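You operate a simulated robot arm through the tools that you are given. There is no shell and no other tool. Be economical: measure what you need, move in short steps, check, and stop when the job is done.

You are at the controls of a simulated two-armed robot. One attempt, no reset.

## Task
Push the red hinge pin into lug C and the blue one into lug D, holding each lug still.
Fine: stand each lug in the blue bin with its pin in.

Only the result counts: the job must be done as asked and must still hold three seconds after the hand-in. Knocking over, shifting, dropping, spilling or breaking anything else fails it.

## Robot
Two 6-joint arms with two-finger parallel grippers on one trunk, on a base that drives. Base frame: it is fixed to the floor where the robot stands at the start and does not move with it; the origin is under the middle of the robot, x ahead of it, y to its left, z up. Readings come in cm, degrees, newtons and seconds.
The left shoulder is at the start at [6, 18.7, 114.7], the right one opposite. With the tool pointing down near the work surface each hand reaches from about 24 to 62 cm from the robot's upright axis, wherever it stands, measured 20 degrees to its own side. Places, roughly: bore of hinge lug C [40, -20, 80]; bin [80, -30, 80]; top of the parts cart [60, -20, 80]; bore of hinge lug D [50, -30, 80]. Payload 1.57 kg a hand.
The tool frame of a hand sits at the grasp point between the pads (the TCP): z along the fingers, y along the line on which they close. The tips reach 3 cm beyond it. The gripper opens to 11 cm. The fingers are 2.4 cm wide and 1.2 cm thick; the gripper's body (4.8 by 11.2 cm) begins 7.8 cm behind the TCP.
Orientation is that of the tool frame in the base frame, as a unit quaternion [w, x, y, z]. With the fingers straight down and closing along the base's y, the tool's x points along the base's -x, its y along +y and its z along -z.

## Interface
- The arms move only by the tool drive_tool. It takes "left_rows", "right_rows" or both (then of equal length, played together; a hand with none holds still); each is a list of rows, each an object (a shift or turn left out is 0, a gripper value left out holds the last) with "slide": the shift along the tool's x, y, z in cm, a list of three; "dr": the turn, a rotation vector about the tool's x, y, z in degrees, a list of three; "grip": the closure in counts, from 0 (fully open) to 255 (shut). In form: [{"slide": [dx, dy, dz], "dr": [ax, ay, az], "grip": grip}, ...]. A call has 1 to 8 rows; each row is the pose to reach, as a shift and turn from the pose commanded when the call began, along the tool's axes at that moment. A row lasts 0.2 s, in which the tool goes at most 5 cm and 8.6 degrees; a call with a longer step from one row to the next is refused whole, and so is a gripper value outside its range. Where a pose cannot be reached the arm comes as near as it can. A force on the tool above 90 N (or 10 N above the force at the start of the call, whichever is more), or a blocked arm, ends the call early, and 0.2 s more pass. The fingers move at their own pace (about 15.3 cm/s each) and stop on an object; they squeeze with about 34 N. The grip force told is the motor's: it shows also when the fingers shut on nothing. Time passes only in rows, and 0.2 s behind the last, so rows that repeat a pose let the fingers close. It gives the time, the measured TCP pose, the force on the tool (base axes), the opening and the grip force at its end, in the units of the frame above (readings bear some noise).
- Cameras (640 x 400 px; columns grow to the right, rows downward): "scene" is now at [0.52, -2.87, 167.97]; the picture's right is [-0.41, -0.91, 0.00], its down [-0.77, 0.35, -0.54] and it looks along [0.49, -0.22, -0.84] (base axes); focal length 286 px, centre (320, 200). "left" rides on the left gripper at [-3.6, 0, -8] in its tool frame; the picture's right is [0.00, -1.00, 0.00], its down [0.97, 0.00, -0.24] and it looks along [0.24, 0.00, 0.97] (tool axes); focal length 218 px, centre (320, 200). "right" rides on the right gripper at [-3.6, 0, -8] in its tool frame; the picture's right is [0.00, -1.00, 0.00], its down [0.97, 0.00, -0.24] and it looks along [0.24, 0.00, 0.97] (tool axes); focal length 218 px, centre (320, 200). There is no depth. A picture from a camera that has moved, and an enlarged one, comes with that camera's place and axes in the base frame and with its lens.
- capture(camera): a new picture of that camera. It takes no simulated time.
- lift_body(by): slides the trunk up (or, below 0, down) by that many cm; the arms and the scene camera ride with it, the base frame stays. It gives what a move gives, with no picture.
- steer(legs): drives the robot by 1 to 6 legs, each [ahead, left, turn to the left] in cm, cm and degrees, along the robot's own axes; the way and the turn of a leg run together, so that a leg with both is an arc; at most 150 cm and 180 degrees a leg. The arms and the cameras ride along, it lands a little off, and it stops where it bumps. It gives what a move gives.
- aim_head(pan, tilt): turns the head with the scene camera to pan (to the left, within 86 degrees either way) and tilt (down, from -29 to 69), counted from straight ahead of the robot. It gives what a move gives.
- zoom(camera, box): a new picture of the part [left, top, right, bottom] of that camera's present view, enlarged. It takes no simulated time.
- job_done(): hands the job in; it is judged then, once.

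Go step by step. Nothing tells you exact positions but the pictures and the camera data: compare them with the known pose of the tool, close in by small moves and look again before you grip or let go. The budget is 120 turns and 108 pictures, counting those below and the enlarged ones. Unless the task says otherwise, let go and move clear before handing in, and close with one line.

The tools are called after "Request:" as a command line: name --argument value ..., lists and objects as JSON in quotes. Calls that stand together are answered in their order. drive_tool: Moves the arms, as the interface text tells. Its arguments: {"type":"object","properties":{"left_rows":{"type":"array"},"right_rows":{"type":"array"}},"required":[]} The other tools are called the same way: lift_body (by) slides the trunk up or down; steer (legs) drives the base; aim_head (pan, tilt) turns the head that bears the scene camera; capture (camera) takes a picture; zoom (camera, box) takes an enlarged picture of a part of a camera's view; job_done () hands the job in.

At the start:

```text
t: 0.0
left_position: [40.1, 6.82, 108.57]
left_orientation: [-0.001, 0.0, 1.0, 0.0]
left_force: [0.0, -0.6, 0.0]
left_opening: 11.01
left_grasp_force: 0.0
right_position: [41.92, -33.31, 108.27]
right_orientation: [0.0, -0.001, 1.0, 0.0]
right_force: [0.5, 0.6, -0.9]
right_opening: 11.01
right_grasp_force: 0.0
trunk travel left (down, up): [-77.5, 21.5]
robot x, y, heading: [-0.38, -0.14, 0.1]
head pan, tilt: [-24.3, 57.3]
```

scene: 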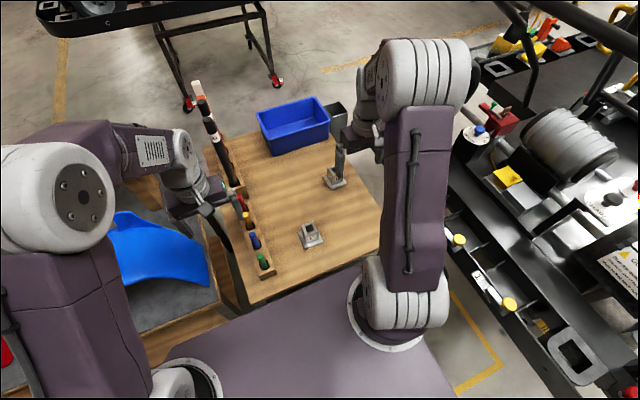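
right: 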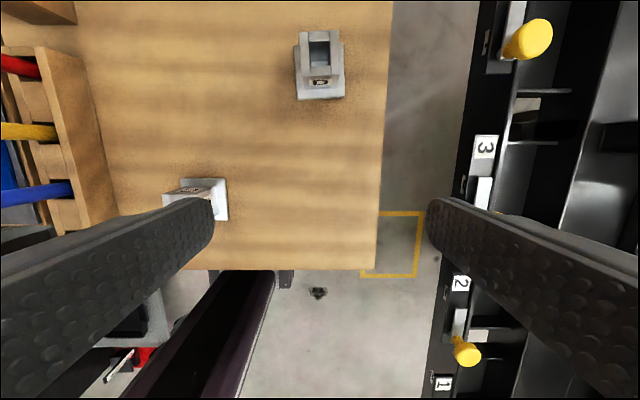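
left: 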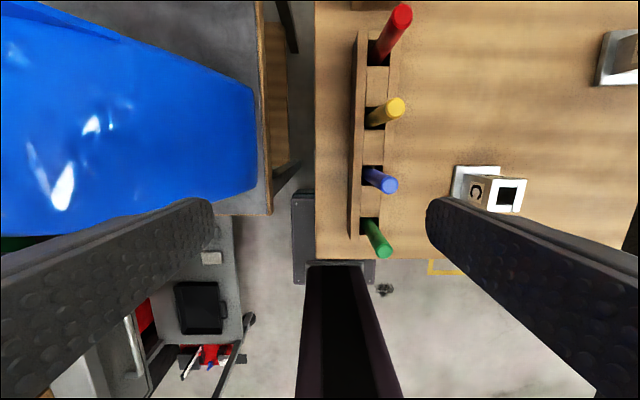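

I see a cart with a pin rack (red, yellow, blue, green), two lugs and a blue bin. I'll enlarge the views for details first.

Request:
zoom --camera "scene" --box '[180, 70, 400, 310]'

Request:
zoom --camera "left" --box '[320, 0, 640, 260]'

Request:
zoom --camera "right" --box '[0, 0, 400, 280]'

```text
1.67 times, centred on (290, 190) of scene
camera zoom: at [0.52, -2.87, 167.97], right [-0.41, -0.91, 0.0], down [-0.77, 0.35, -0.54], along [0.49, -0.22, -0.84], focal length 476 px, centre (370, 217)
```

zoom: 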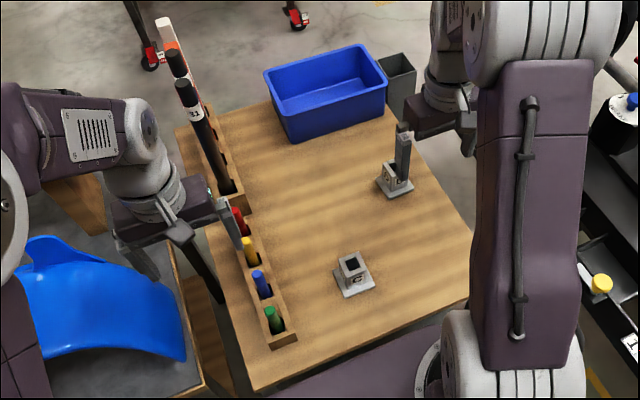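

```text
1.54 times, centred on (480, 130) of left
camera zoom: at [43.71, 6.76, 116.5], right [0.0, -1.0, 0.0], down [-0.97, 0.0, 0.24], along [-0.24, 0.0, -0.97], focal length 336 px, centre (74, 308)
```

zoom: 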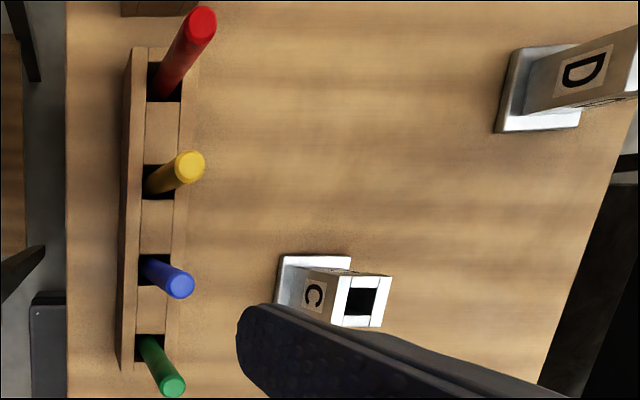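

```text
1.43 times, centred on (200, 140) of right
camera zoom: at [45.58, -33.47, 116.13], right [0.0, -1.0, 0.0], down [-0.97, 0.0, 0.24], along [-0.24, 0.0, -0.97], focal length 312 px, centre (491, 286)
```

zoom: 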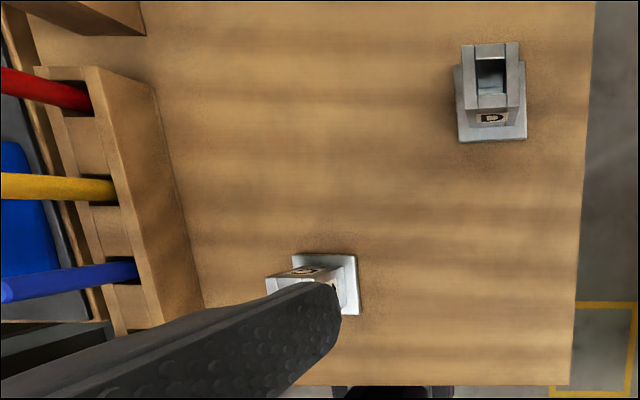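

The lugs C (≈38,-16) and D (≈55,-33) have square vertical bores on top; the pins stand in the rack at y≈0. The bin starts at x≈75, so I need to know how far the base can drive; I look at the space around the cart.

Request:
zoom --camera "left" --box '[200, 150, 520, 400]'

Request:
aim_head --pan 25 --tilt 55

Request:
capture --camera "scene"

Request:
aim_head --pan -20 --tilt 40

Request:
capture --camera "scene"

```text
1.60 times, centred on (360, 275) of left
camera zoom: at [43.71, 6.76, 116.5], right [0.0, -1.0, 0.0], down [-0.97, 0.0, 0.24], along [-0.24, 0.0, -0.97], focal length 349 px, centre (256, 80)
```

zoom: 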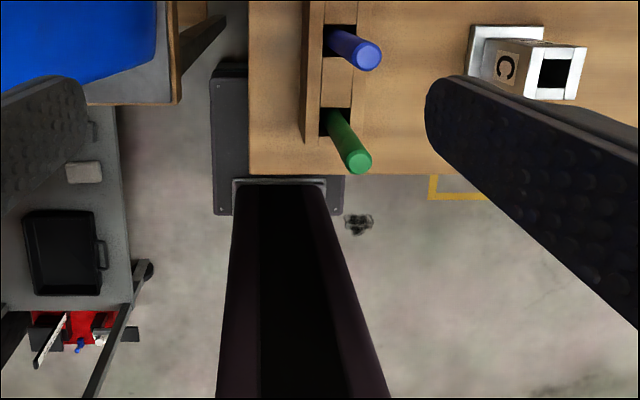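

```text
t: 1.2
left_position: [39.96, 6.72, 108.6]
left_orientation: [0.001, 0.0, 1.0, 0.0]
left_force: [-0.1, -0.1, 0.7]
left_opening: 11.01
left_grasp_force: 0.2
right_position: [41.92, -33.4, 108.19]
right_orientation: [0.0, -0.001, 1.0, 0.0]
right_force: [-0.3, -0.2, -0.3]
right_opening: 11.0
right_grasp_force: 0.1
trunk travel left (down, up): [-77.5, 21.5]
robot x, y, heading: [-0.19, 0.04, 0.3]
head pan, tilt: [25.0, 55.0]
```

```text
100 pictures are left
camera scene: at [0.71, 3.04, 168.26], right [0.42, -0.91, 0.0], down [-0.74, -0.35, -0.57], along [0.52, 0.24, -0.82], focal length 286 px, centre (320, 200)
```

scene: 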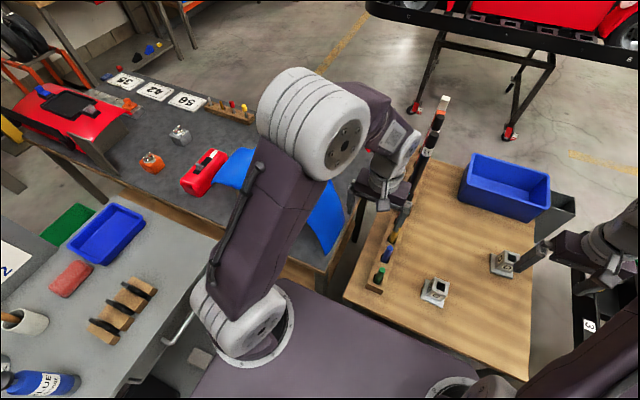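

```text
t: 2.3
left_position: [40.19, 6.72, 108.51]
left_orientation: [0.001, 0.0, 1.0, 0.0]
left_force: [-1.1, 1.1, -1.0]
left_opening: 11.0
left_grasp_force: 0.1
right_position: [41.78, -33.48, 108.24]
right_orientation: [0.001, -0.001, 1.0, 0.0]
right_force: [-0.1, -0.3, 0.2]
right_opening: 11.0
right_grasp_force: 0.1
trunk travel left (down, up): [-77.5, 21.5]
robot x, y, heading: [0.04, 0.2, 0.3]
head pan, tilt: [-20.0, 40.0]
```

```text
99 pictures are left
camera scene: at [2.17, -2.89, 170.32], right [-0.34, -0.94, 0.0], down [-0.6, 0.22, -0.77], along [0.72, -0.26, -0.64], focal length 286 px, centre (320, 200)
```

scene: 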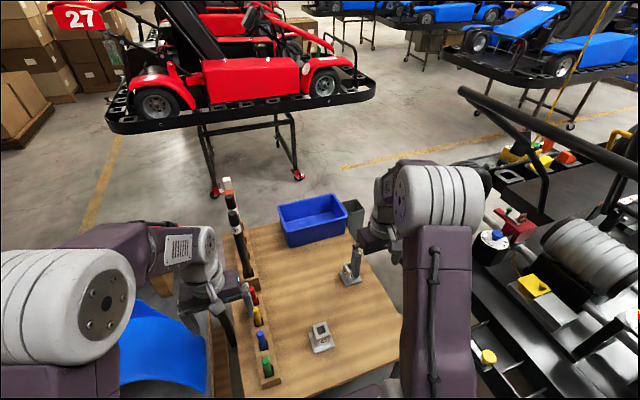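

The robot's base slab is low and may slide under the cart; that comes later. Now I bring the hand cameras over the lugs and pins for precise views.

Request:
drive_tool --left_rows '[{"slide": [-3, -3, 0]}, {"slide": [-6, -6.2, 0]}, {"slide": [-6, -6.2, 0]}, {"slide": [-6, -6.2, 0]}]' --right_rows '[{"slide": [-4, 0, 0]}, {"slide": [-8, 0, 0]}, {"slide": [-8, 0, 2]}, {"slide": [-8, 0, 2]}]'

Request:
capture --camera "left"

Request:
capture --camera "right"

```text
t: 3.3
left_position: [46.11, 0.6, 108.64]
left_orientation: [0.0, 0.0, 1.0, 0.001]
left_force: [0.9, -0.2, 0.4]
left_opening: 11.0
left_grasp_force: 0.1
right_position: [49.94, -33.33, 106.2]
right_orientation: [0.0, -0.001, 1.0, 0.0]
right_force: [-0.1, 0.3, -0.1]
right_opening: 10.98
right_grasp_force: 0.1
trunk travel left (down, up): [-77.5, 21.5]
robot x, y, heading: [-0.09, 0.17, 0.1]
head pan, tilt: [-20.0, 40.0]
```

```text
98 pictures are left
camera left: at [49.72, 0.56, 116.55], right [0.0, -1.0, 0.0], down [-0.97, 0.0, 0.24], along [-0.24, 0.0, -0.97], focal length 218 px, centre (320, 200)
```

left: 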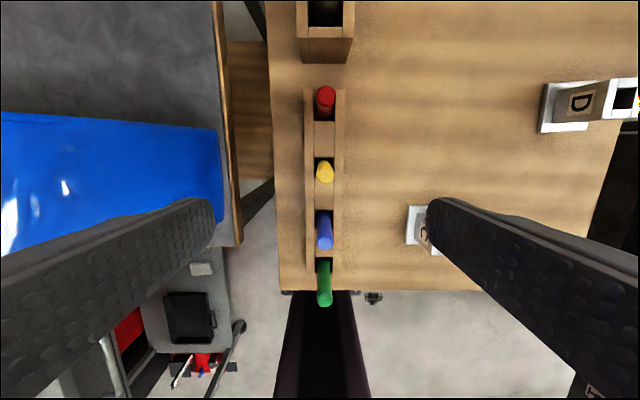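

```text
97 pictures are left
camera right: at [53.62, -33.42, 114.19], right [0.0, -1.0, 0.0], down [-0.97, 0.0, 0.24], along [-0.24, 0.0, -0.97], focal length 218 px, centre (320, 200)
```

right: 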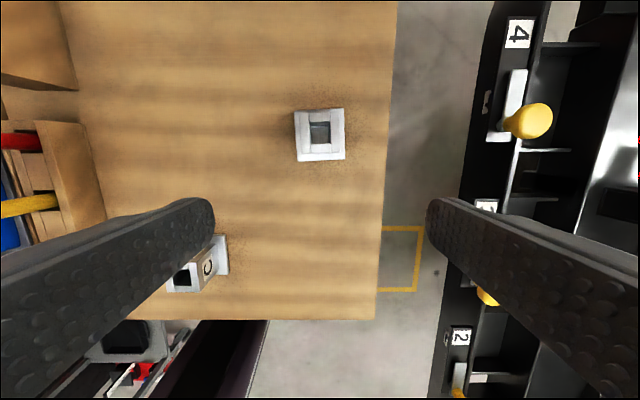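

Request:
zoom --camera "left" --box '[280, 70, 440, 320]'

Request:
zoom --camera "right" --box '[270, 85, 370, 175]'

Request:
zoom --camera "right" --box '[140, 210, 260, 310]'

Request:
zoom --camera "scene" --box '[220, 180, 380, 390]'

```text
1.60 times, centred on (360, 195) of left
camera zoom: at [49.72, 0.56, 116.55], right [0.0, -1.0, 0.0], down [-0.97, 0.0, 0.24], along [-0.24, 0.0, -0.97], focal length 349 px, centre (256, 208)
```

zoom: 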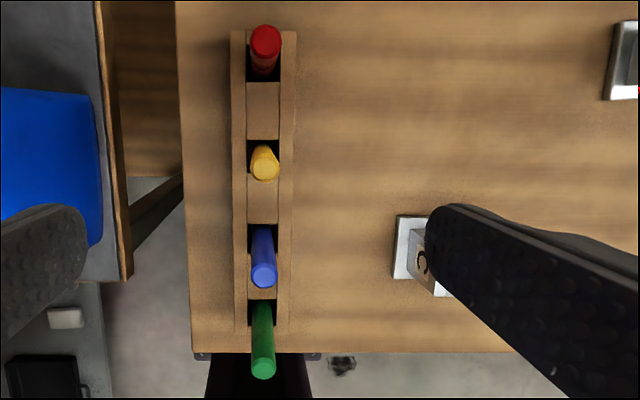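

```text
4.44 times, centred on (320, 130) of right
camera zoom: at [53.62, -33.42, 114.19], right [0.0, -1.0, 0.0], down [-0.97, 0.0, 0.24], along [-0.24, 0.0, -0.97], focal length 970 px, centre (320, 511)
```

zoom: 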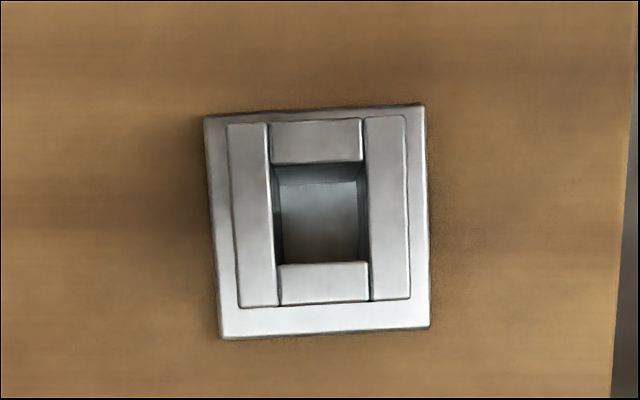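

```text
4.00 times, centred on (200, 260) of right
camera zoom: at [53.62, -33.42, 114.19], right [0.0, -1.0, 0.0], down [-0.97, 0.0, 0.24], along [-0.24, 0.0, -0.97], focal length 873 px, centre (800, -40)
```

zoom: 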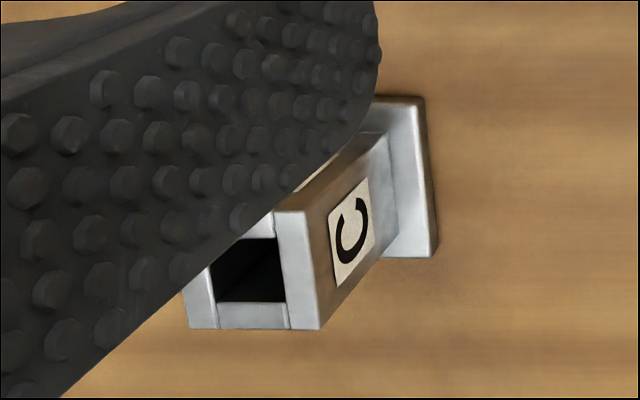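

```text
1.90 times, centred on (300, 285) of scene
camera zoom: at [2.16, -2.9, 170.32], right [-0.34, -0.94, 0.0], down [-0.6, 0.22, -0.77], along [0.72, -0.26, -0.64], focal length 544 px, centre (358, 38)
```

zoom: 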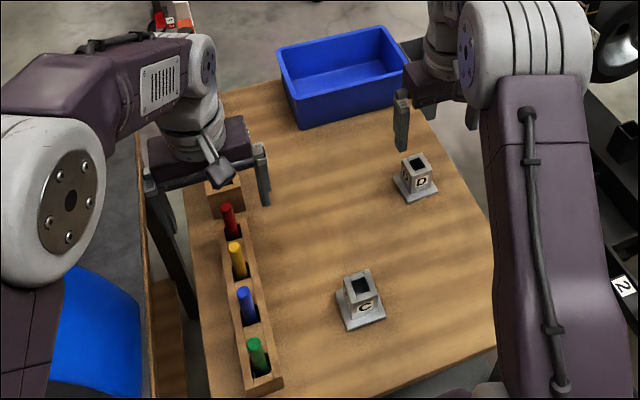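

Pins: red top ≈(54.3,0,94.9), blue ≈(39.8,-0.1,94.9); lugs are about 4.3 cm wide, tops z≈90. I check the tall markers near the red pin before descending.

Request:
zoom --camera "scene" --box '[190, 170, 290, 320]'

Request:
drive_tool --left_rows '[{"slide": [-1, 4, 0]}, {"slide": [-1, 8, 0]}, {"slide": [-1, 8, 0]}]'

Request:
zoom --camera "scene" --box '[190, 170, 350, 390]'

```text
2.67 times, centred on (240, 245) of scene
camera zoom: at [2.16, -2.9, 170.32], right [-0.34, -0.94, 0.0], down [-0.6, 0.22, -0.77], along [0.72, -0.26, -0.64], focal length 762 px, centre (533, 80)
```

zoom: 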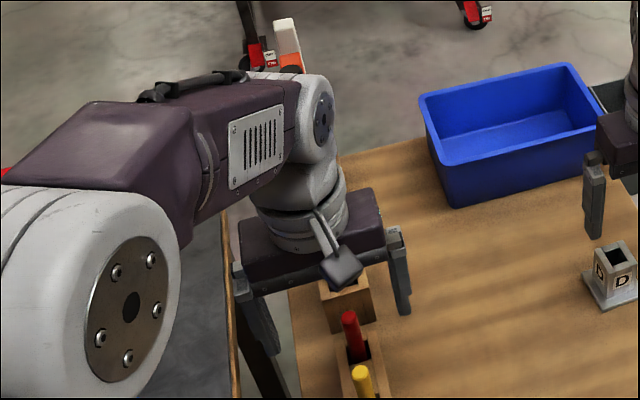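

```text
t: 4.1
left_position: [47.05, 8.4, 108.6]
left_orientation: [0.0, 0.001, 1.0, 0.0]
left_force: [-0.2, -0.1, -0.2]
left_opening: 11.0
left_grasp_force: 0.1
right_position: [49.91, -33.45, 106.18]
right_orientation: [0.001, -0.002, 1.0, 0.001]
right_force: [-0.1, -0.4, 0.0]
right_opening: 10.99
right_grasp_force: 0.0
trunk travel left (down, up): [-77.5, 21.5]
robot x, y, heading: [-0.34, -0.34, -0.0]
head pan, tilt: [-20.0, 40.0]
```

```text
1.82 times, centred on (270, 280) of scene
camera zoom: at [2.19, -3.08, 170.32], right [-0.34, -0.94, 0.0], down [-0.6, 0.22, -0.77], along [0.72, -0.26, -0.64], focal length 519 px, centre (411, 54)
```

zoom: 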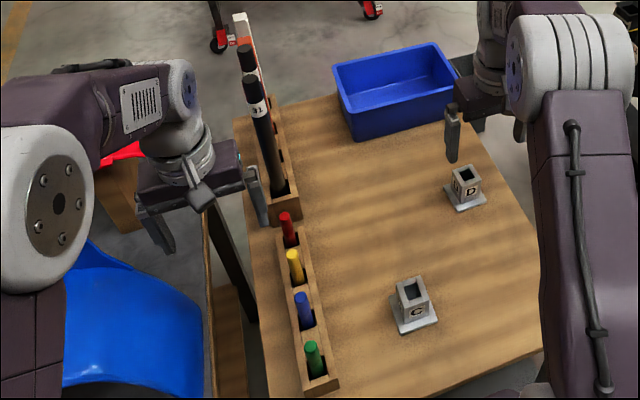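

Markers stand at x≈65, up to z≈117, so a descent at x≈54 is clear. I move the left hand above the red pin and look.

Request:
drive_tool --left_rows '[{"slide": [-3, -3.5, 0], "grip": 110}, {"slide": [-5.5, -7, 0]}, {"slide": [-7.25, -8.45, 2]}, {"slide": [-7.25, -8.45, 6]}, {"slide": [-7.25, -8.45, 8]}, {"slide": [-7.25, -8.45, 8]}]'

Request:
capture --camera "left"

Request:
zoom --camera "scene" --box '[190, 190, 350, 290]'

```text
t: 5.5
left_position: [54.28, 0.12, 100.63]
left_orientation: [0.0, 0.0, 1.0, 0.0]
left_force: [-0.2, 0.0, 0.8]
left_opening: 6.27
left_grasp_force: 0.0
right_position: [49.85, -33.26, 106.28]
right_orientation: [0.0, -0.001, 1.0, 0.0]
right_force: [-0.4, -0.3, -0.1]
right_opening: 11.01
right_grasp_force: 0.1
trunk travel left (down, up): [-77.5, 21.5]
robot x, y, heading: [0.17, -0.25, -0.0]
head pan, tilt: [-20.0, 40.0]
```

```text
90 pictures are left
camera left: at [57.96, 0.16, 108.52], right [0.0, -1.0, 0.0], down [-0.97, 0.0, 0.24], along [-0.24, 0.0, -0.97], focal length 218 px, centre (320, 200)
```

left: 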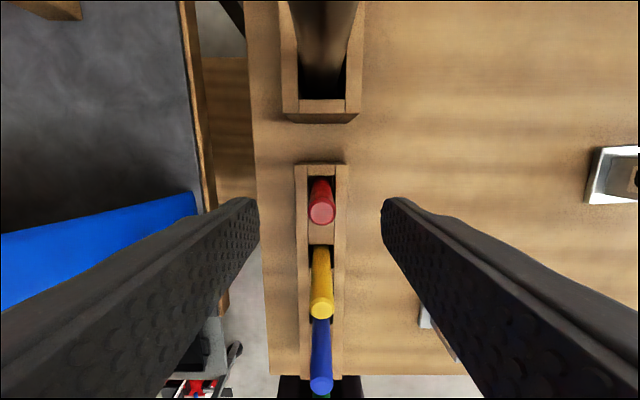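

```text
4.00 times, centred on (270, 240) of scene
camera zoom: at [2.15, -2.88, 170.32], right [-0.34, -0.94, 0.0], down [-0.6, 0.22, -0.77], along [0.72, -0.26, -0.64], focal length 1143 px, centre (520, 40)
```

zoom: 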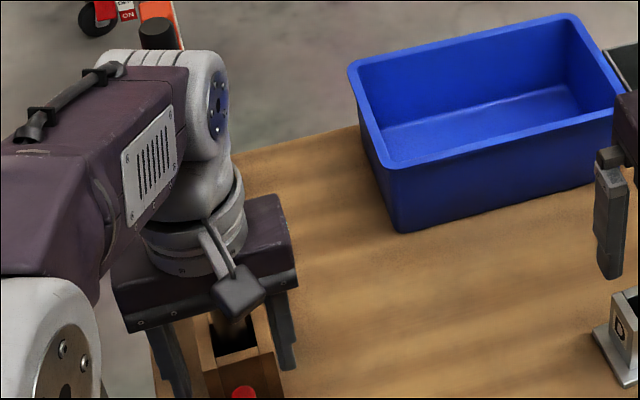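

The pin is centred between the fingers, slightly nearer the robot than estimated (x≈53.7). I descend, grip it near its top and lift it out.

Request:
drive_tool --left_rows '[{"slide": [0.5, -0.1, 3.5]}, {"slide": [0.5, -0.1, 6.8]}, {"slide": [0.5, -0.1, 6.8], "grip": 255}, {"slide": [0.5, -0.1, 6.8]}, {"slide": [0.5, -0.1, 6.8]}]'

Request:
capture --camera "left"

```text
t: 6.7
left_position: [53.91, -0.06, 93.72]
left_orientation: [0.0, 0.0, 1.0, -0.001]
left_force: [-0.1, 0.7, -0.1]
left_opening: 1.71
left_grasp_force: 32.4
right_position: [49.9, -33.38, 106.33]
right_orientation: [0.0, -0.001, 1.0, -0.001]
right_force: [0.1, 0.2, -0.7]
right_opening: 10.99
right_grasp_force: 0.2
trunk travel left (down, up): [-77.5, 21.5]
robot x, y, heading: [-0.0, 0.02, 0.1]
head pan, tilt: [-20.0, 40.0]
```

```text
88 pictures are left
camera left: at [57.52, 0.0, 101.65], right [0.0, -1.0, 0.0], down [-0.97, 0.0, 0.24], along [-0.24, 0.0, -0.97], focal length 218 px, centre (320, 200)
```

left: 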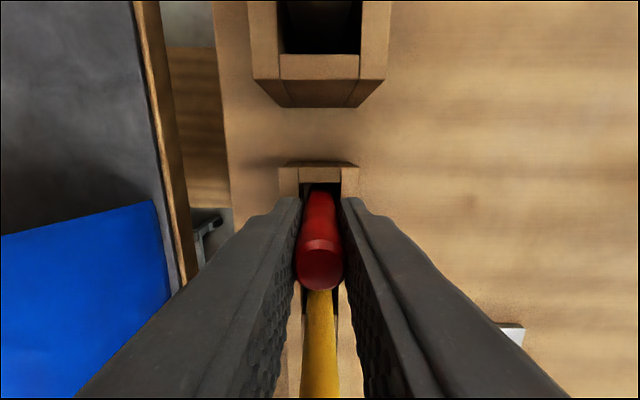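

Gripped (diameter 1.7). Lift straight up.

Request:
drive_tool --left_rows '[{"slide": [0, 0, -4]}, {"slide": [0, 0, -8]}, {"slide": [0, 0, -12]}, {"slide": [0, 0, -14]}, {"slide": [0, 0, -14]}]'

Request:
zoom --camera "scene" --box '[190, 170, 350, 390]'

Request:
zoom --camera "left" --box '[220, 130, 420, 330]'

```text
t: 7.9
left_position: [53.79, -0.21, 107.9]
left_orientation: [0.001, 0.001, 1.0, 0.0]
left_force: [-0.4, -0.2, -2.1]
left_opening: 1.7
left_grasp_force: 32.1
right_position: [49.84, -33.3, 106.22]
right_orientation: [0.0, -0.001, 1.0, 0.0]
right_force: [0.8, -0.8, 0.6]
right_opening: 11.0
right_grasp_force: 0.1
trunk travel left (down, up): [-77.5, 21.5]
robot x, y, heading: [-0.25, 0.06, 0.1]
head pan, tilt: [-20.0, 40.0]
```

```text
1.82 times, centred on (270, 280) of scene
camera zoom: at [2.21, -2.91, 170.32], right [-0.34, -0.94, 0.0], down [-0.6, 0.22, -0.77], along [0.72, -0.26, -0.64], focal length 519 px, centre (411, 54)
```

zoom: 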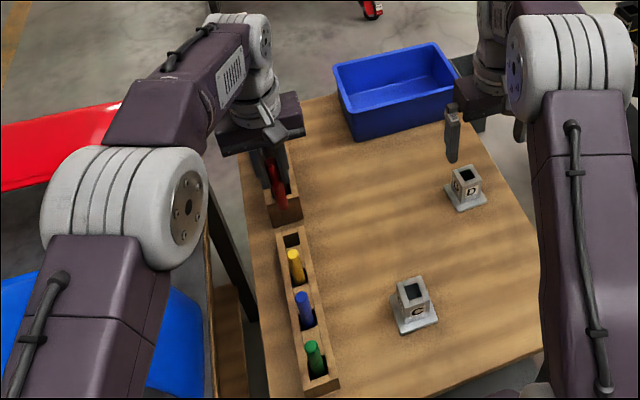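

```text
2.00 times, centred on (320, 230) of left
camera zoom: at [57.47, -0.09, 115.82], right [0.0, -1.0, 0.0], down [-0.97, 0.0, 0.24], along [-0.24, 0.0, -0.97], focal length 436 px, centre (320, 140)
```

zoom: 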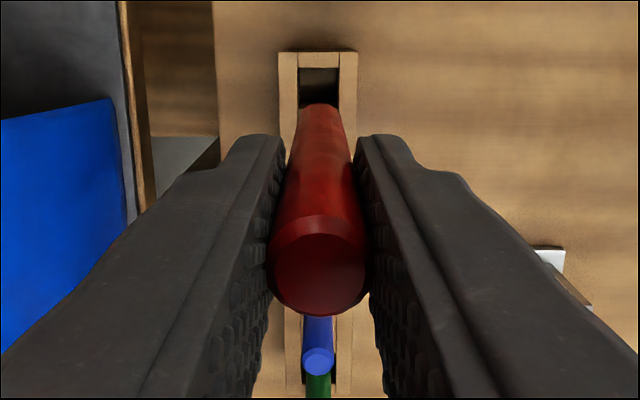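

Pin bottom hangs ≈9.4 cm below the TCP. Now the right hand swings to a side-tilted pose (pointing +y, 60° from vertical, closing along x) beside lug C.

Request:
drive_tool --right_rows '[{"slide": [1.7, 1.3, 0], "dr": [-3.594, -3.594, -6.231]}, {"slide": [3.4, 2.6, 0], "dr": [-7.188, -7.188, -12.462]}, {"slide": [5.1, 3.9, 0], "dr": [-10.782, -10.782, -18.693]}, {"slide": [6.8, 5.2, 0], "dr": [-14.376, -14.376, -24.924]}, {"slide": [8.5, 6.5, 0], "dr": [-17.97, -17.97, -31.155]}, {"slide": [10.2, 7.8, 0], "dr": [-21.564, -21.564, -37.386]}, {"slide": [11.9, 9, 0], "dr": [-25.158, -25.158, -43.617]}]'

Request:
drive_tool --right_rows '[{"dr": [-3.594, -3.594, -6.231]}, {"dr": [-7.188, -7.188, -12.462]}, {"dr": [-10.782, -10.782, -18.693]}, {"dr": [-14.376, -14.376, -24.924]}, {"dr": [-17.97, -17.97, -31.155]}, {"dr": [-21.564, -21.564, -37.386]}, {"dr": [-21.564, -21.564, -37.386]}]'

Request:
capture --camera "right"

Request:
capture --camera "scene"

```text
t: 9.5
left_position: [53.7, -0.08, 108.0]
left_orientation: [0.0, -0.001, 1.0, 0.001]
left_force: [-0.1, 0.1, -1.7]
left_opening: 1.67
left_grasp_force: 32.4
right_position: [37.8, -24.56, 106.25]
right_orientation: [0.21, -0.366, 0.882, 0.211]
right_force: [0.4, -0.3, 0.5]
right_opening: 11.01
right_grasp_force: 0.1
trunk travel left (down, up): [-77.5, 21.5]
robot x, y, heading: [0.15, 0.17, -0.0]
head pan, tilt: [-20.0, 40.0]
```

```text
t: 11.1
left_position: [53.75, -0.1, 107.92]
left_orientation: [0.001, 0.0, 1.0, -0.001]
left_force: [-0.4, 0.0, -1.5]
left_opening: 1.68
left_grasp_force: 32.4
right_position: [37.95, -24.33, 106.12]
right_orientation: [-0.354, 0.613, -0.611, -0.354]
right_force: [0.5, 0.5, 0.1]
right_opening: 10.98
right_grasp_force: 0.0
trunk travel left (down, up): [-77.5, 21.5]
robot x, y, heading: [-0.01, -0.07, 0.2]
head pan, tilt: [-20.0, 40.0]
```

```text
85 pictures are left
camera right: at [38.07, -29.6, 113.26], right [1.0, 0.0, 0.0], down [0.0, -0.69, -0.72], along [0.0, 0.72, -0.69], focal length 218 px, centre (320, 200)
```

right: 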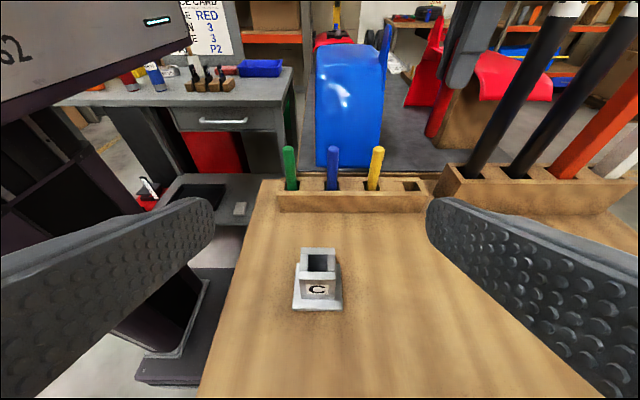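

```text
84 pictures are left
camera scene: at [2.15, -2.89, 170.32], right [-0.34, -0.94, 0.0], down [-0.6, 0.22, -0.77], along [0.72, -0.26, -0.64], focal length 286 px, centre (320, 200)
```

scene: 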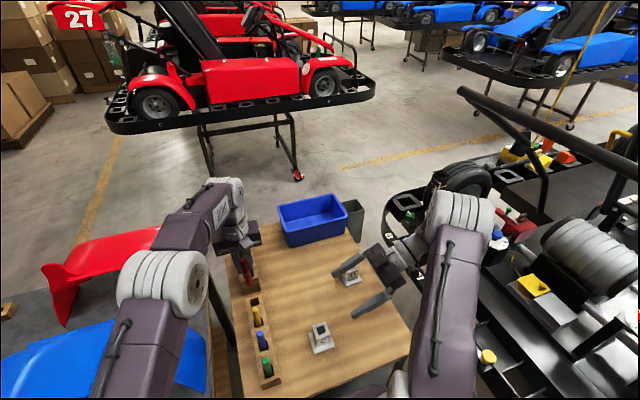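

The pose is right. I zoom on lug C for exact placement.

Request:
zoom --camera "right" --box '[270, 230, 370, 320]'

```text
4.44 times, centred on (320, 275) of right
camera zoom: at [38.07, -29.6, 113.26], right [1.0, 0.0, 0.0], down [0.0, -0.69, -0.72], along [0.0, 0.72, -0.69], focal length 970 px, centre (320, -133)
```

zoom: 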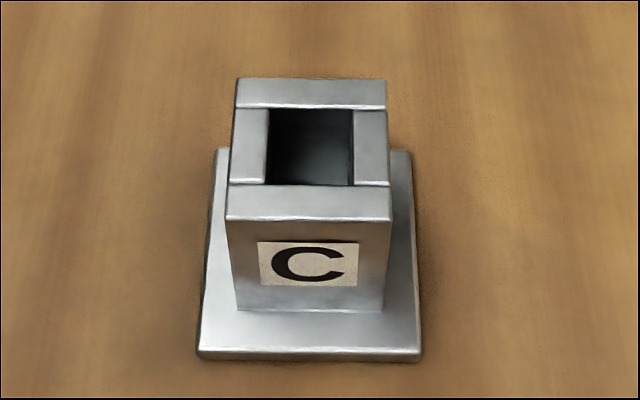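

Lug C: post 4.1 cm square centred (37.8,-16.2), top z≈90.4, bore 2.2 cm. I lower the right hand beside it and slide the open fingers around the post.

Request:
drive_tool --right_rows '[{"slide": [3.87, 0.15, 2.23]}, {"slide": [7.74, 0.15, 4.46]}, {"slide": [11.6, 0.15, 6.7]}, {"slide": [11.6, 0.15, 9.7]}, {"slide": [11.6, 0.15, 12.7]}, {"slide": [11.6, 0.15, 12.7]}]'

Request:
capture --camera "right"

Request:
zoom --camera "scene" --box '[230, 220, 430, 390]'

```text
t: 12.5
left_position: [53.69, -0.18, 107.93]
left_orientation: [0.0, 0.0, 1.0, 0.0]
left_force: [1.2, -0.4, -0.6]
left_opening: 1.7
left_grasp_force: 31.9
right_position: [37.82, -19.12, 89.8]
right_orientation: [-0.353, 0.613, -0.612, -0.354]
right_force: [-0.5, 0.0, -0.1]
right_opening: 10.98
right_grasp_force: 0.0
trunk travel left (down, up): [-77.5, 21.5]
robot x, y, heading: [-0.15, -0.55, 0.1]
head pan, tilt: [-20.0, 40.0]
```

```text
82 pictures are left
camera right: at [37.89, -24.4, 96.8], right [1.0, 0.0, 0.0], down [0.0, -0.69, -0.72], along [0.0, 0.72, -0.69], focal length 218 px, centre (320, 200)
```

right: 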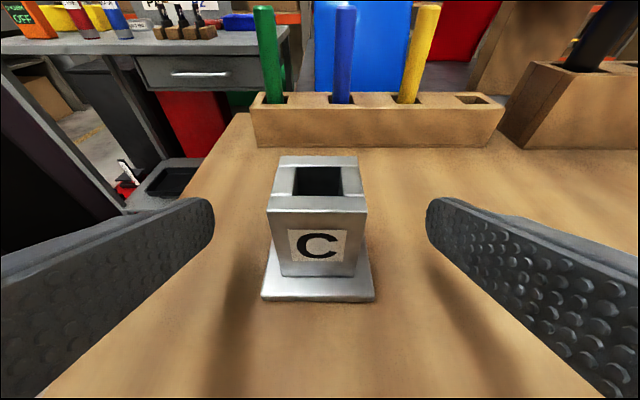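

```text
2.35 times, centred on (330, 305) of scene
camera zoom: at [2.17, -2.99, 170.32], right [-0.34, -0.94, 0.0], down [-0.6, 0.22, -0.77], along [0.72, -0.26, -0.64], focal length 672 px, centre (296, -47)
```

zoom: 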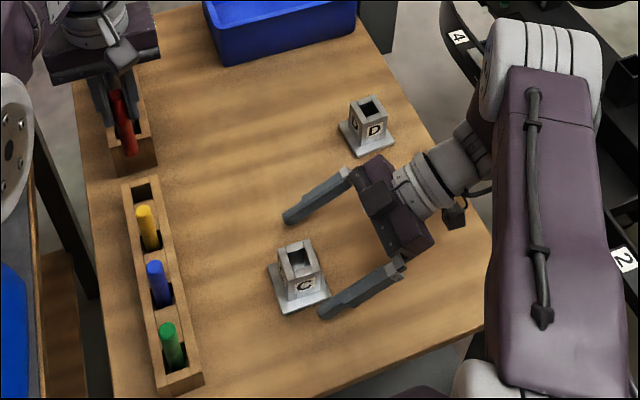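

Fingers straddle the post. Advance 3 cm and grip.

Request:
drive_tool --right_rows '[{"slide": [0, 0.1, 1.5]}, {"slide": [0, 0.1, 3.0]}, {"slide": [0, 0.1, 3.0], "grip": 255}, {"slide": [0, 0.1, 3.0]}, {"slide": [0, 0.1, 3.0]}, {"slide": [0, 0.1, 3.0]}]'

Request:
capture --camera "right"

```text
t: 13.9
left_position: [53.68, -0.12, 107.95]
left_orientation: [0.0, 0.001, 1.0, 0.001]
left_force: [0.0, 0.2, -1.0]
left_opening: 1.67
left_grasp_force: 31.8
right_position: [37.71, -16.53, 88.2]
right_orientation: [-0.353, 0.613, -0.611, -0.355]
right_force: [-0.7, 0.0, -0.1]
right_opening: 4.18
right_grasp_force: 34.4
trunk travel left (down, up): [-77.5, 21.5]
robot x, y, heading: [0.12, -0.28, 0.1]
head pan, tilt: [-20.0, 40.0]
```

```text
80 pictures are left
camera right: at [37.82, -21.76, 95.33], right [1.0, 0.0, 0.0], down [0.0, -0.69, -0.72], along [0.0, 0.72, -0.69], focal length 218 px, centre (320, 200)
```

right: 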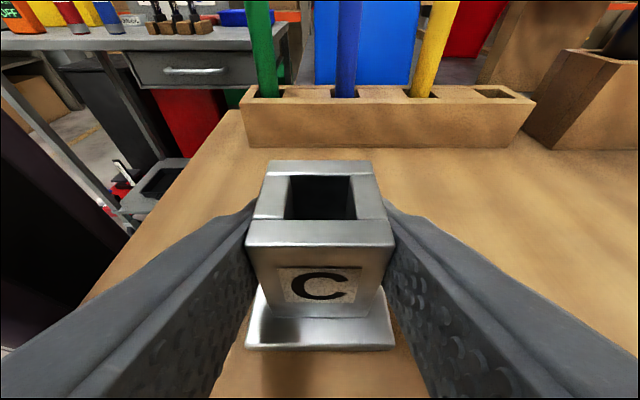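

Lug C is held; bore centre ≈(37.8,-16.4). Left hand brings the red pin above it.

Request:
drive_tool --left_rows '[{"slide": [2.65, -2.7, 0]}, {"slide": [5.3, -5.4, 0]}, {"slide": [7.95, -8.15, 0]}, {"slide": [10.6, -10.9, 0]}, {"slide": [13.25, -13.6, 0]}, {"slide": [15.9, -16.3, 0]}, {"slide": [15.9, -16.3, 2.5]}, {"slide": [15.9, -16.3, 4]}]'

Request:
capture --camera "right"

Request:
capture --camera "left"

Request:
zoom --camera "scene" --box '[230, 220, 430, 390]'

```text
t: 15.7
left_position: [37.88, -16.43, 103.74]
left_orientation: [0.0, 0.001, 1.0, 0.0]
left_force: [-0.3, 0.2, -0.5]
left_opening: 1.67
left_grasp_force: 32.4
right_position: [37.7, -16.7, 88.21]
right_orientation: [-0.353, 0.613, -0.611, -0.355]
right_force: [-0.7, -0.9, 0.7]
right_opening: 4.21
right_grasp_force: 33.8
trunk travel left (down, up): [-77.5, 21.5]
robot x, y, heading: [0.02, -0.11, 0.1]
head pan, tilt: [-20.0, 40.0]
```

```text
79 pictures are left
camera right: at [37.83, -21.78, 95.33], right [1.0, 0.0, 0.0], down [0.0, -0.69, -0.72], along [0.0, 0.72, -0.69], focal length 218 px, centre (320, 200)
```

right: 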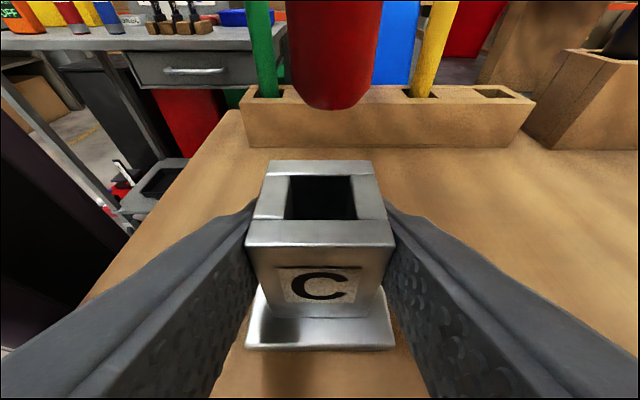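

```text
78 pictures are left
camera left: at [41.59, -16.3, 111.72], right [0.0, -1.0, 0.0], down [-0.97, 0.0, 0.24], along [-0.24, 0.0, -0.97], focal length 218 px, centre (320, 200)
```

left: 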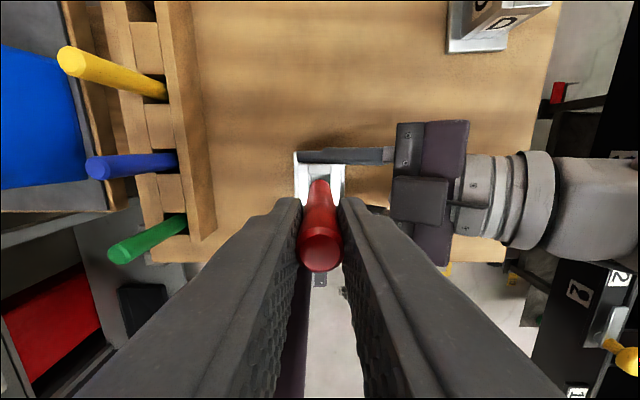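

```text
2.35 times, centred on (330, 305) of scene
camera zoom: at [2.21, -2.94, 170.32], right [-0.34, -0.94, 0.0], down [-0.6, 0.22, -0.77], along [0.72, -0.26, -0.64], focal length 672 px, centre (296, -47)
```

zoom: 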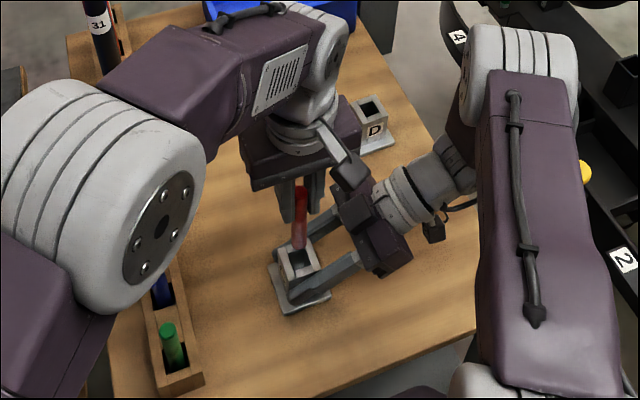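

The pin hangs above the bore. I check the alignment in enlarged views before lowering.

Request:
zoom --camera "right" --box '[220, 0, 420, 260]'

Request:
zoom --camera "left" --box '[270, 130, 370, 290]'

Request:
zoom --camera "scene" --box '[290, 270, 370, 330]'

```text
1.54 times, centred on (320, 130) of right
camera zoom: at [37.83, -21.78, 95.33], right [1.0, 0.0, 0.0], down [0.0, -0.69, -0.72], along [0.0, 0.72, -0.69], focal length 336 px, centre (320, 308)
```

zoom: 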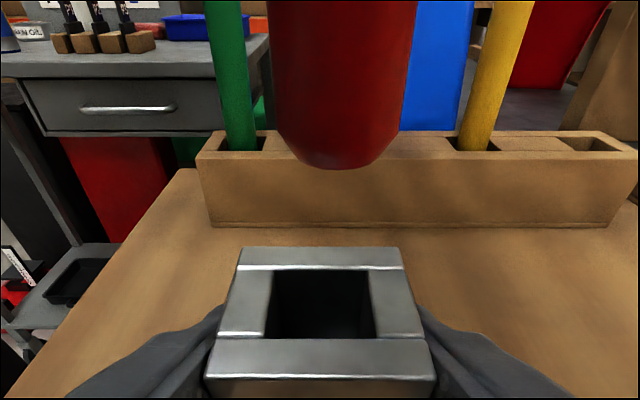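

```text
2.50 times, centred on (320, 210) of left
camera zoom: at [41.59, -16.3, 111.72], right [0.0, -1.0, 0.0], down [-0.97, 0.0, 0.24], along [-0.24, 0.0, -0.97], focal length 546 px, centre (320, 175)
```

zoom: 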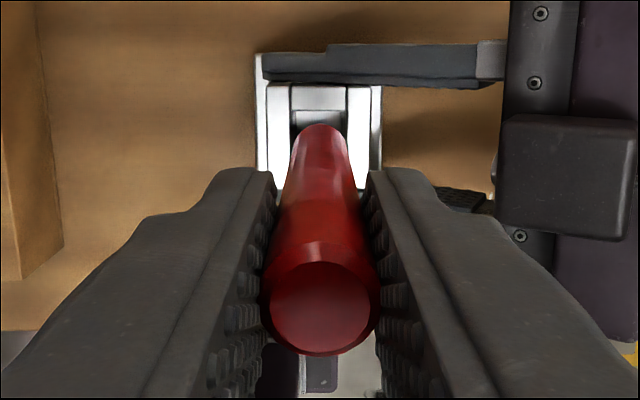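

```text
6.67 times, centred on (330, 300) of scene
camera zoom: at [2.21, -2.94, 170.32], right [-0.34, -0.94, 0.0], down [-0.6, 0.22, -0.77], along [0.72, -0.26, -0.64], focal length 1904 px, centre (253, -467)
```

zoom: 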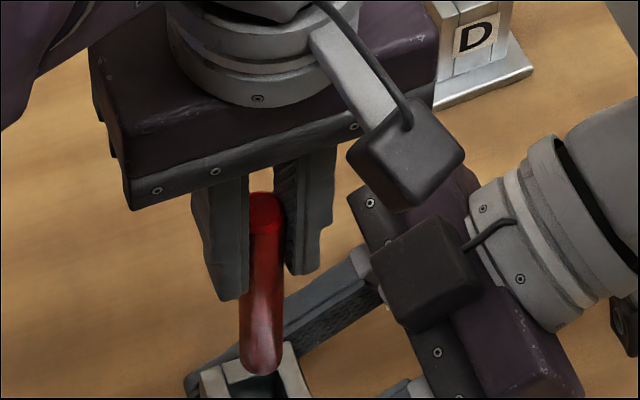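

The pin is ≈0.25 cm too far in +x. I correct and lower it into the mouth of the bore.

Request:
drive_tool --left_rows '[{"slide": [0.25, 0.08, 0]}, {"slide": [0.25, 0.08, 2]}, {"slide": [0.25, 0.08, 3.2]}, {"slide": [0.25, 0.08, 3.2]}]'

Request:
zoom --camera "right" --box '[220, 0, 420, 260]'

Request:
zoom --camera "left" --box '[270, 130, 370, 290]'

```text
t: 16.7
left_position: [37.69, -16.16, 100.52]
left_orientation: [0.0, 0.0, 1.0, 0.0]
left_force: [0.2, 0.6, -1.6]
left_opening: 1.7
left_grasp_force: 32.0
right_position: [37.66, -16.56, 88.16]
right_orientation: [-0.353, 0.613, -0.611, -0.354]
right_force: [1.0, 0.1, -0.8]
right_opening: 4.21
right_grasp_force: 34.6
trunk travel left (down, up): [-77.5, 21.5]
robot x, y, heading: [-0.0, 0.21, 0.3]
head pan, tilt: [-20.0, 40.0]
```

```text
1.54 times, centred on (320, 130) of right
camera zoom: at [37.82, -21.78, 95.33], right [1.0, 0.0, 0.0], down [0.0, -0.69, -0.72], along [0.0, 0.72, -0.69], focal length 336 px, centre (320, 308)
```

zoom: 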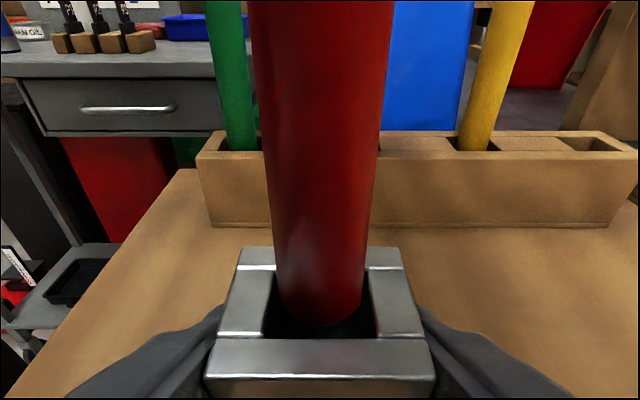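

```text
2.50 times, centred on (320, 210) of left
camera zoom: at [41.34, -16.19, 108.44], right [0.0, -1.0, 0.0], down [-0.97, 0.0, 0.24], along [-0.24, 0.0, -0.97], focal length 546 px, centre (320, 175)
```

zoom: 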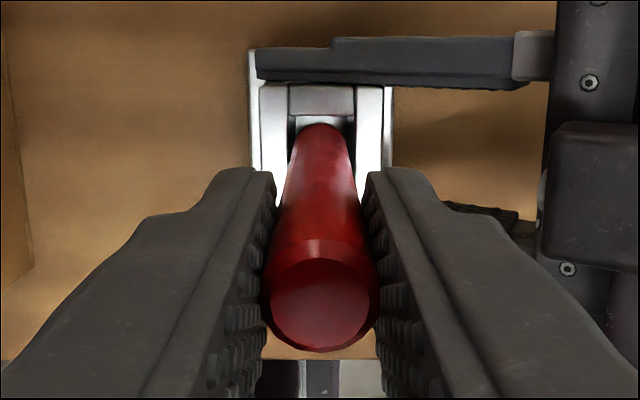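

Well aligned at the mouth. I push it down in steps.

Request:
drive_tool --left_rows '[{"slide": [0, 0, 1]}, {"slide": [0, 0, 2]}, {"slide": [0, 0, 3]}, {"slide": [0, 0, 4]}, {"slide": [0, 0, 4.5]}, {"slide": [0, 0, 4.5]}]'

Request:
zoom --camera "right" --box '[220, 0, 420, 260]'

Request:
zoom --camera "scene" --box '[290, 260, 390, 350]'

```text
t: 18.1
left_position: [37.68, -16.3, 96.04]
left_orientation: [0.0, 0.001, 1.0, 0.0]
left_force: [-0.1, -0.6, -1.3]
left_opening: 1.7
left_grasp_force: 32.0
right_position: [37.56, -16.62, 88.29]
right_orientation: [-0.353, 0.613, -0.612, -0.354]
right_force: [0.6, 0.4, 0.1]
right_opening: 4.2
right_grasp_force: 34.3
trunk travel left (down, up): [-77.5, 21.5]
robot x, y, heading: [0.19, -0.06, -0.1]
head pan, tilt: [-20.0, 40.0]
```

```text
1.54 times, centred on (320, 130) of right
camera zoom: at [37.82, -21.78, 95.33], right [1.0, 0.0, 0.0], down [0.0, -0.69, -0.72], along [0.0, 0.72, -0.69], focal length 336 px, centre (320, 308)
```

zoom: 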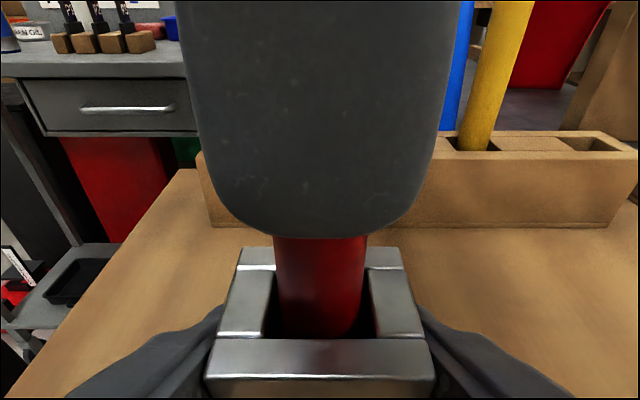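

```text
4.44 times, centred on (340, 305) of scene
camera zoom: at [2.21, -2.94, 170.32], right [-0.34, -0.94, 0.0], down [-0.6, 0.22, -0.77], along [0.72, -0.26, -0.64], focal length 1270 px, centre (231, -267)
```

zoom: 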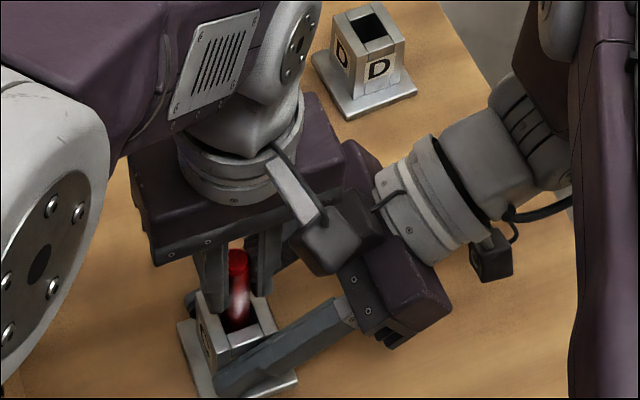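

No resistance so far; remaining travel ≈1–1.5 cm, but the wrist camera boxes come close to each other. I check the gap.

Request:
zoom --camera "scene" --box '[330, 285, 380, 330]'

Request:
capture --camera "left"

```text
8.89 times, centred on (355, 308) of scene
camera zoom: at [2.21, -2.94, 170.32], right [-0.34, -0.94, 0.0], down [-0.6, 0.22, -0.77], along [0.72, -0.26, -0.64], focal length 2539 px, centre (9, -756)
```

zoom: 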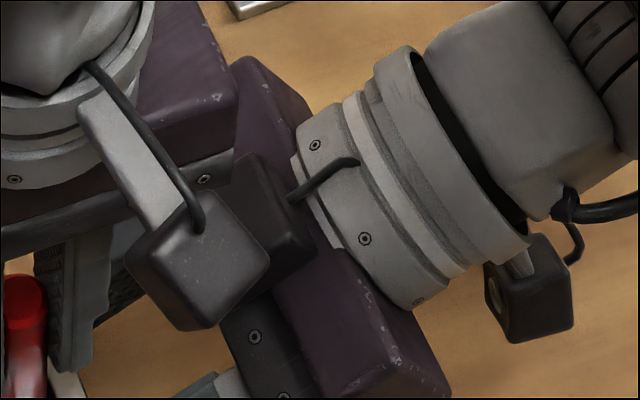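

```text
68 pictures are left
camera left: at [41.33, -16.21, 103.96], right [0.0, -1.0, 0.0], down [-0.97, 0.0, 0.24], along [-0.24, 0.0, -0.97], focal length 218 px, centre (320, 200)
```

left: 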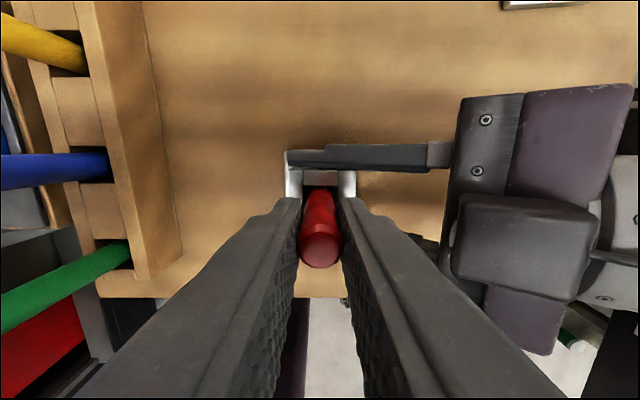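

I open slightly so the pin can settle in the bore, then look.

Request:
drive_tool --left_rows '[{"grip": 190}, {"grip": 190}, {"grip": 190}]'

Request:
zoom --camera "left" --box '[270, 130, 370, 290]'

Request:
zoom --camera "right" --box '[220, 0, 420, 260]'

```text
t: 18.9
left_position: [37.71, -16.21, 95.98]
left_orientation: [-0.001, 0.0, 1.0, 0.001]
left_force: [-0.1, -0.4, -0.2]
left_opening: 2.81
left_grasp_force: 0.1
right_position: [37.59, -16.51, 88.17]
right_orientation: [-0.354, 0.613, -0.612, -0.353]
right_force: [-0.1, -0.1, -0.4]
right_opening: 4.16
right_grasp_force: 34.2
trunk travel left (down, up): [-77.5, 21.5]
robot x, y, heading: [0.08, -0.17, 0.1]
head pan, tilt: [-20.0, 40.0]
```

```text
2.50 times, centred on (320, 210) of left
camera zoom: at [41.33, -16.21, 103.98], right [0.0, -1.0, 0.0], down [-0.97, 0.0, 0.24], along [-0.24, 0.0, -0.97], focal length 546 px, centre (320, 175)
```

zoom: 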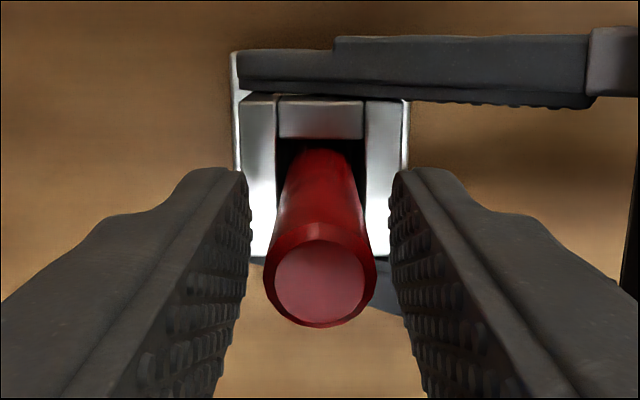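

```text
1.54 times, centred on (320, 130) of right
camera zoom: at [37.82, -21.78, 95.33], right [1.0, 0.0, 0.0], down [0.0, -0.69, -0.72], along [0.0, 0.72, -0.69], focal length 336 px, centre (320, 308)
```

zoom: 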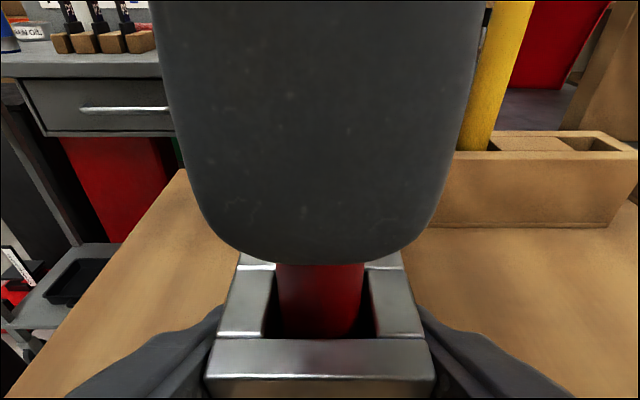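

The pin dropped ≈0.8 cm and looks seated (top z≈96.2). I rise, shut the fingers and press lightly on its top to be sure.

Request:
drive_tool --left_rows '[{"slide": [0, 0, -3]}, {"slide": [0, 0, -6]}, {"slide": [0, 0, -6], "grip": 255}, {"slide": [0, 0, -6]}, {"slide": [0, 0, -4]}, {"slide": [0, 0, -3.4]}, {"slide": [0, 0, -3.1]}, {"slide": [0, 0, -2.9]}]'

Request:
capture --camera "left"

```text
t: 20.7
left_position: [37.8, -16.4, 99.26]
left_orientation: [0.002, 0.0, 1.0, -0.004]
left_force: [-0.5, 0.2, 44.9]
left_opening: 0.0
left_grasp_force: 20.9
right_position: [37.73, -16.47, 88.36]
right_orientation: [0.353, -0.613, 0.613, 0.352]
right_force: [7.1, -0.6, -19.5]
right_opening: 4.19
right_grasp_force: 34.1
trunk travel left (down, up): [-77.5, 21.5]
robot x, y, heading: [-0.04, 0.04, -0.2]
head pan, tilt: [-20.0, 40.0]
```

```text
65 pictures are left
camera left: at [41.41, -16.3, 107.28], right [0.0, -1.0, 0.01], down [-0.97, 0.0, 0.23], along [-0.23, -0.01, -0.97], focal length 218 px, centre (320, 200)
```

left: 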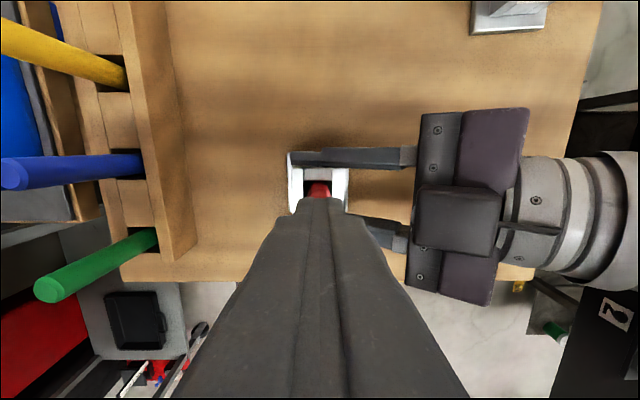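

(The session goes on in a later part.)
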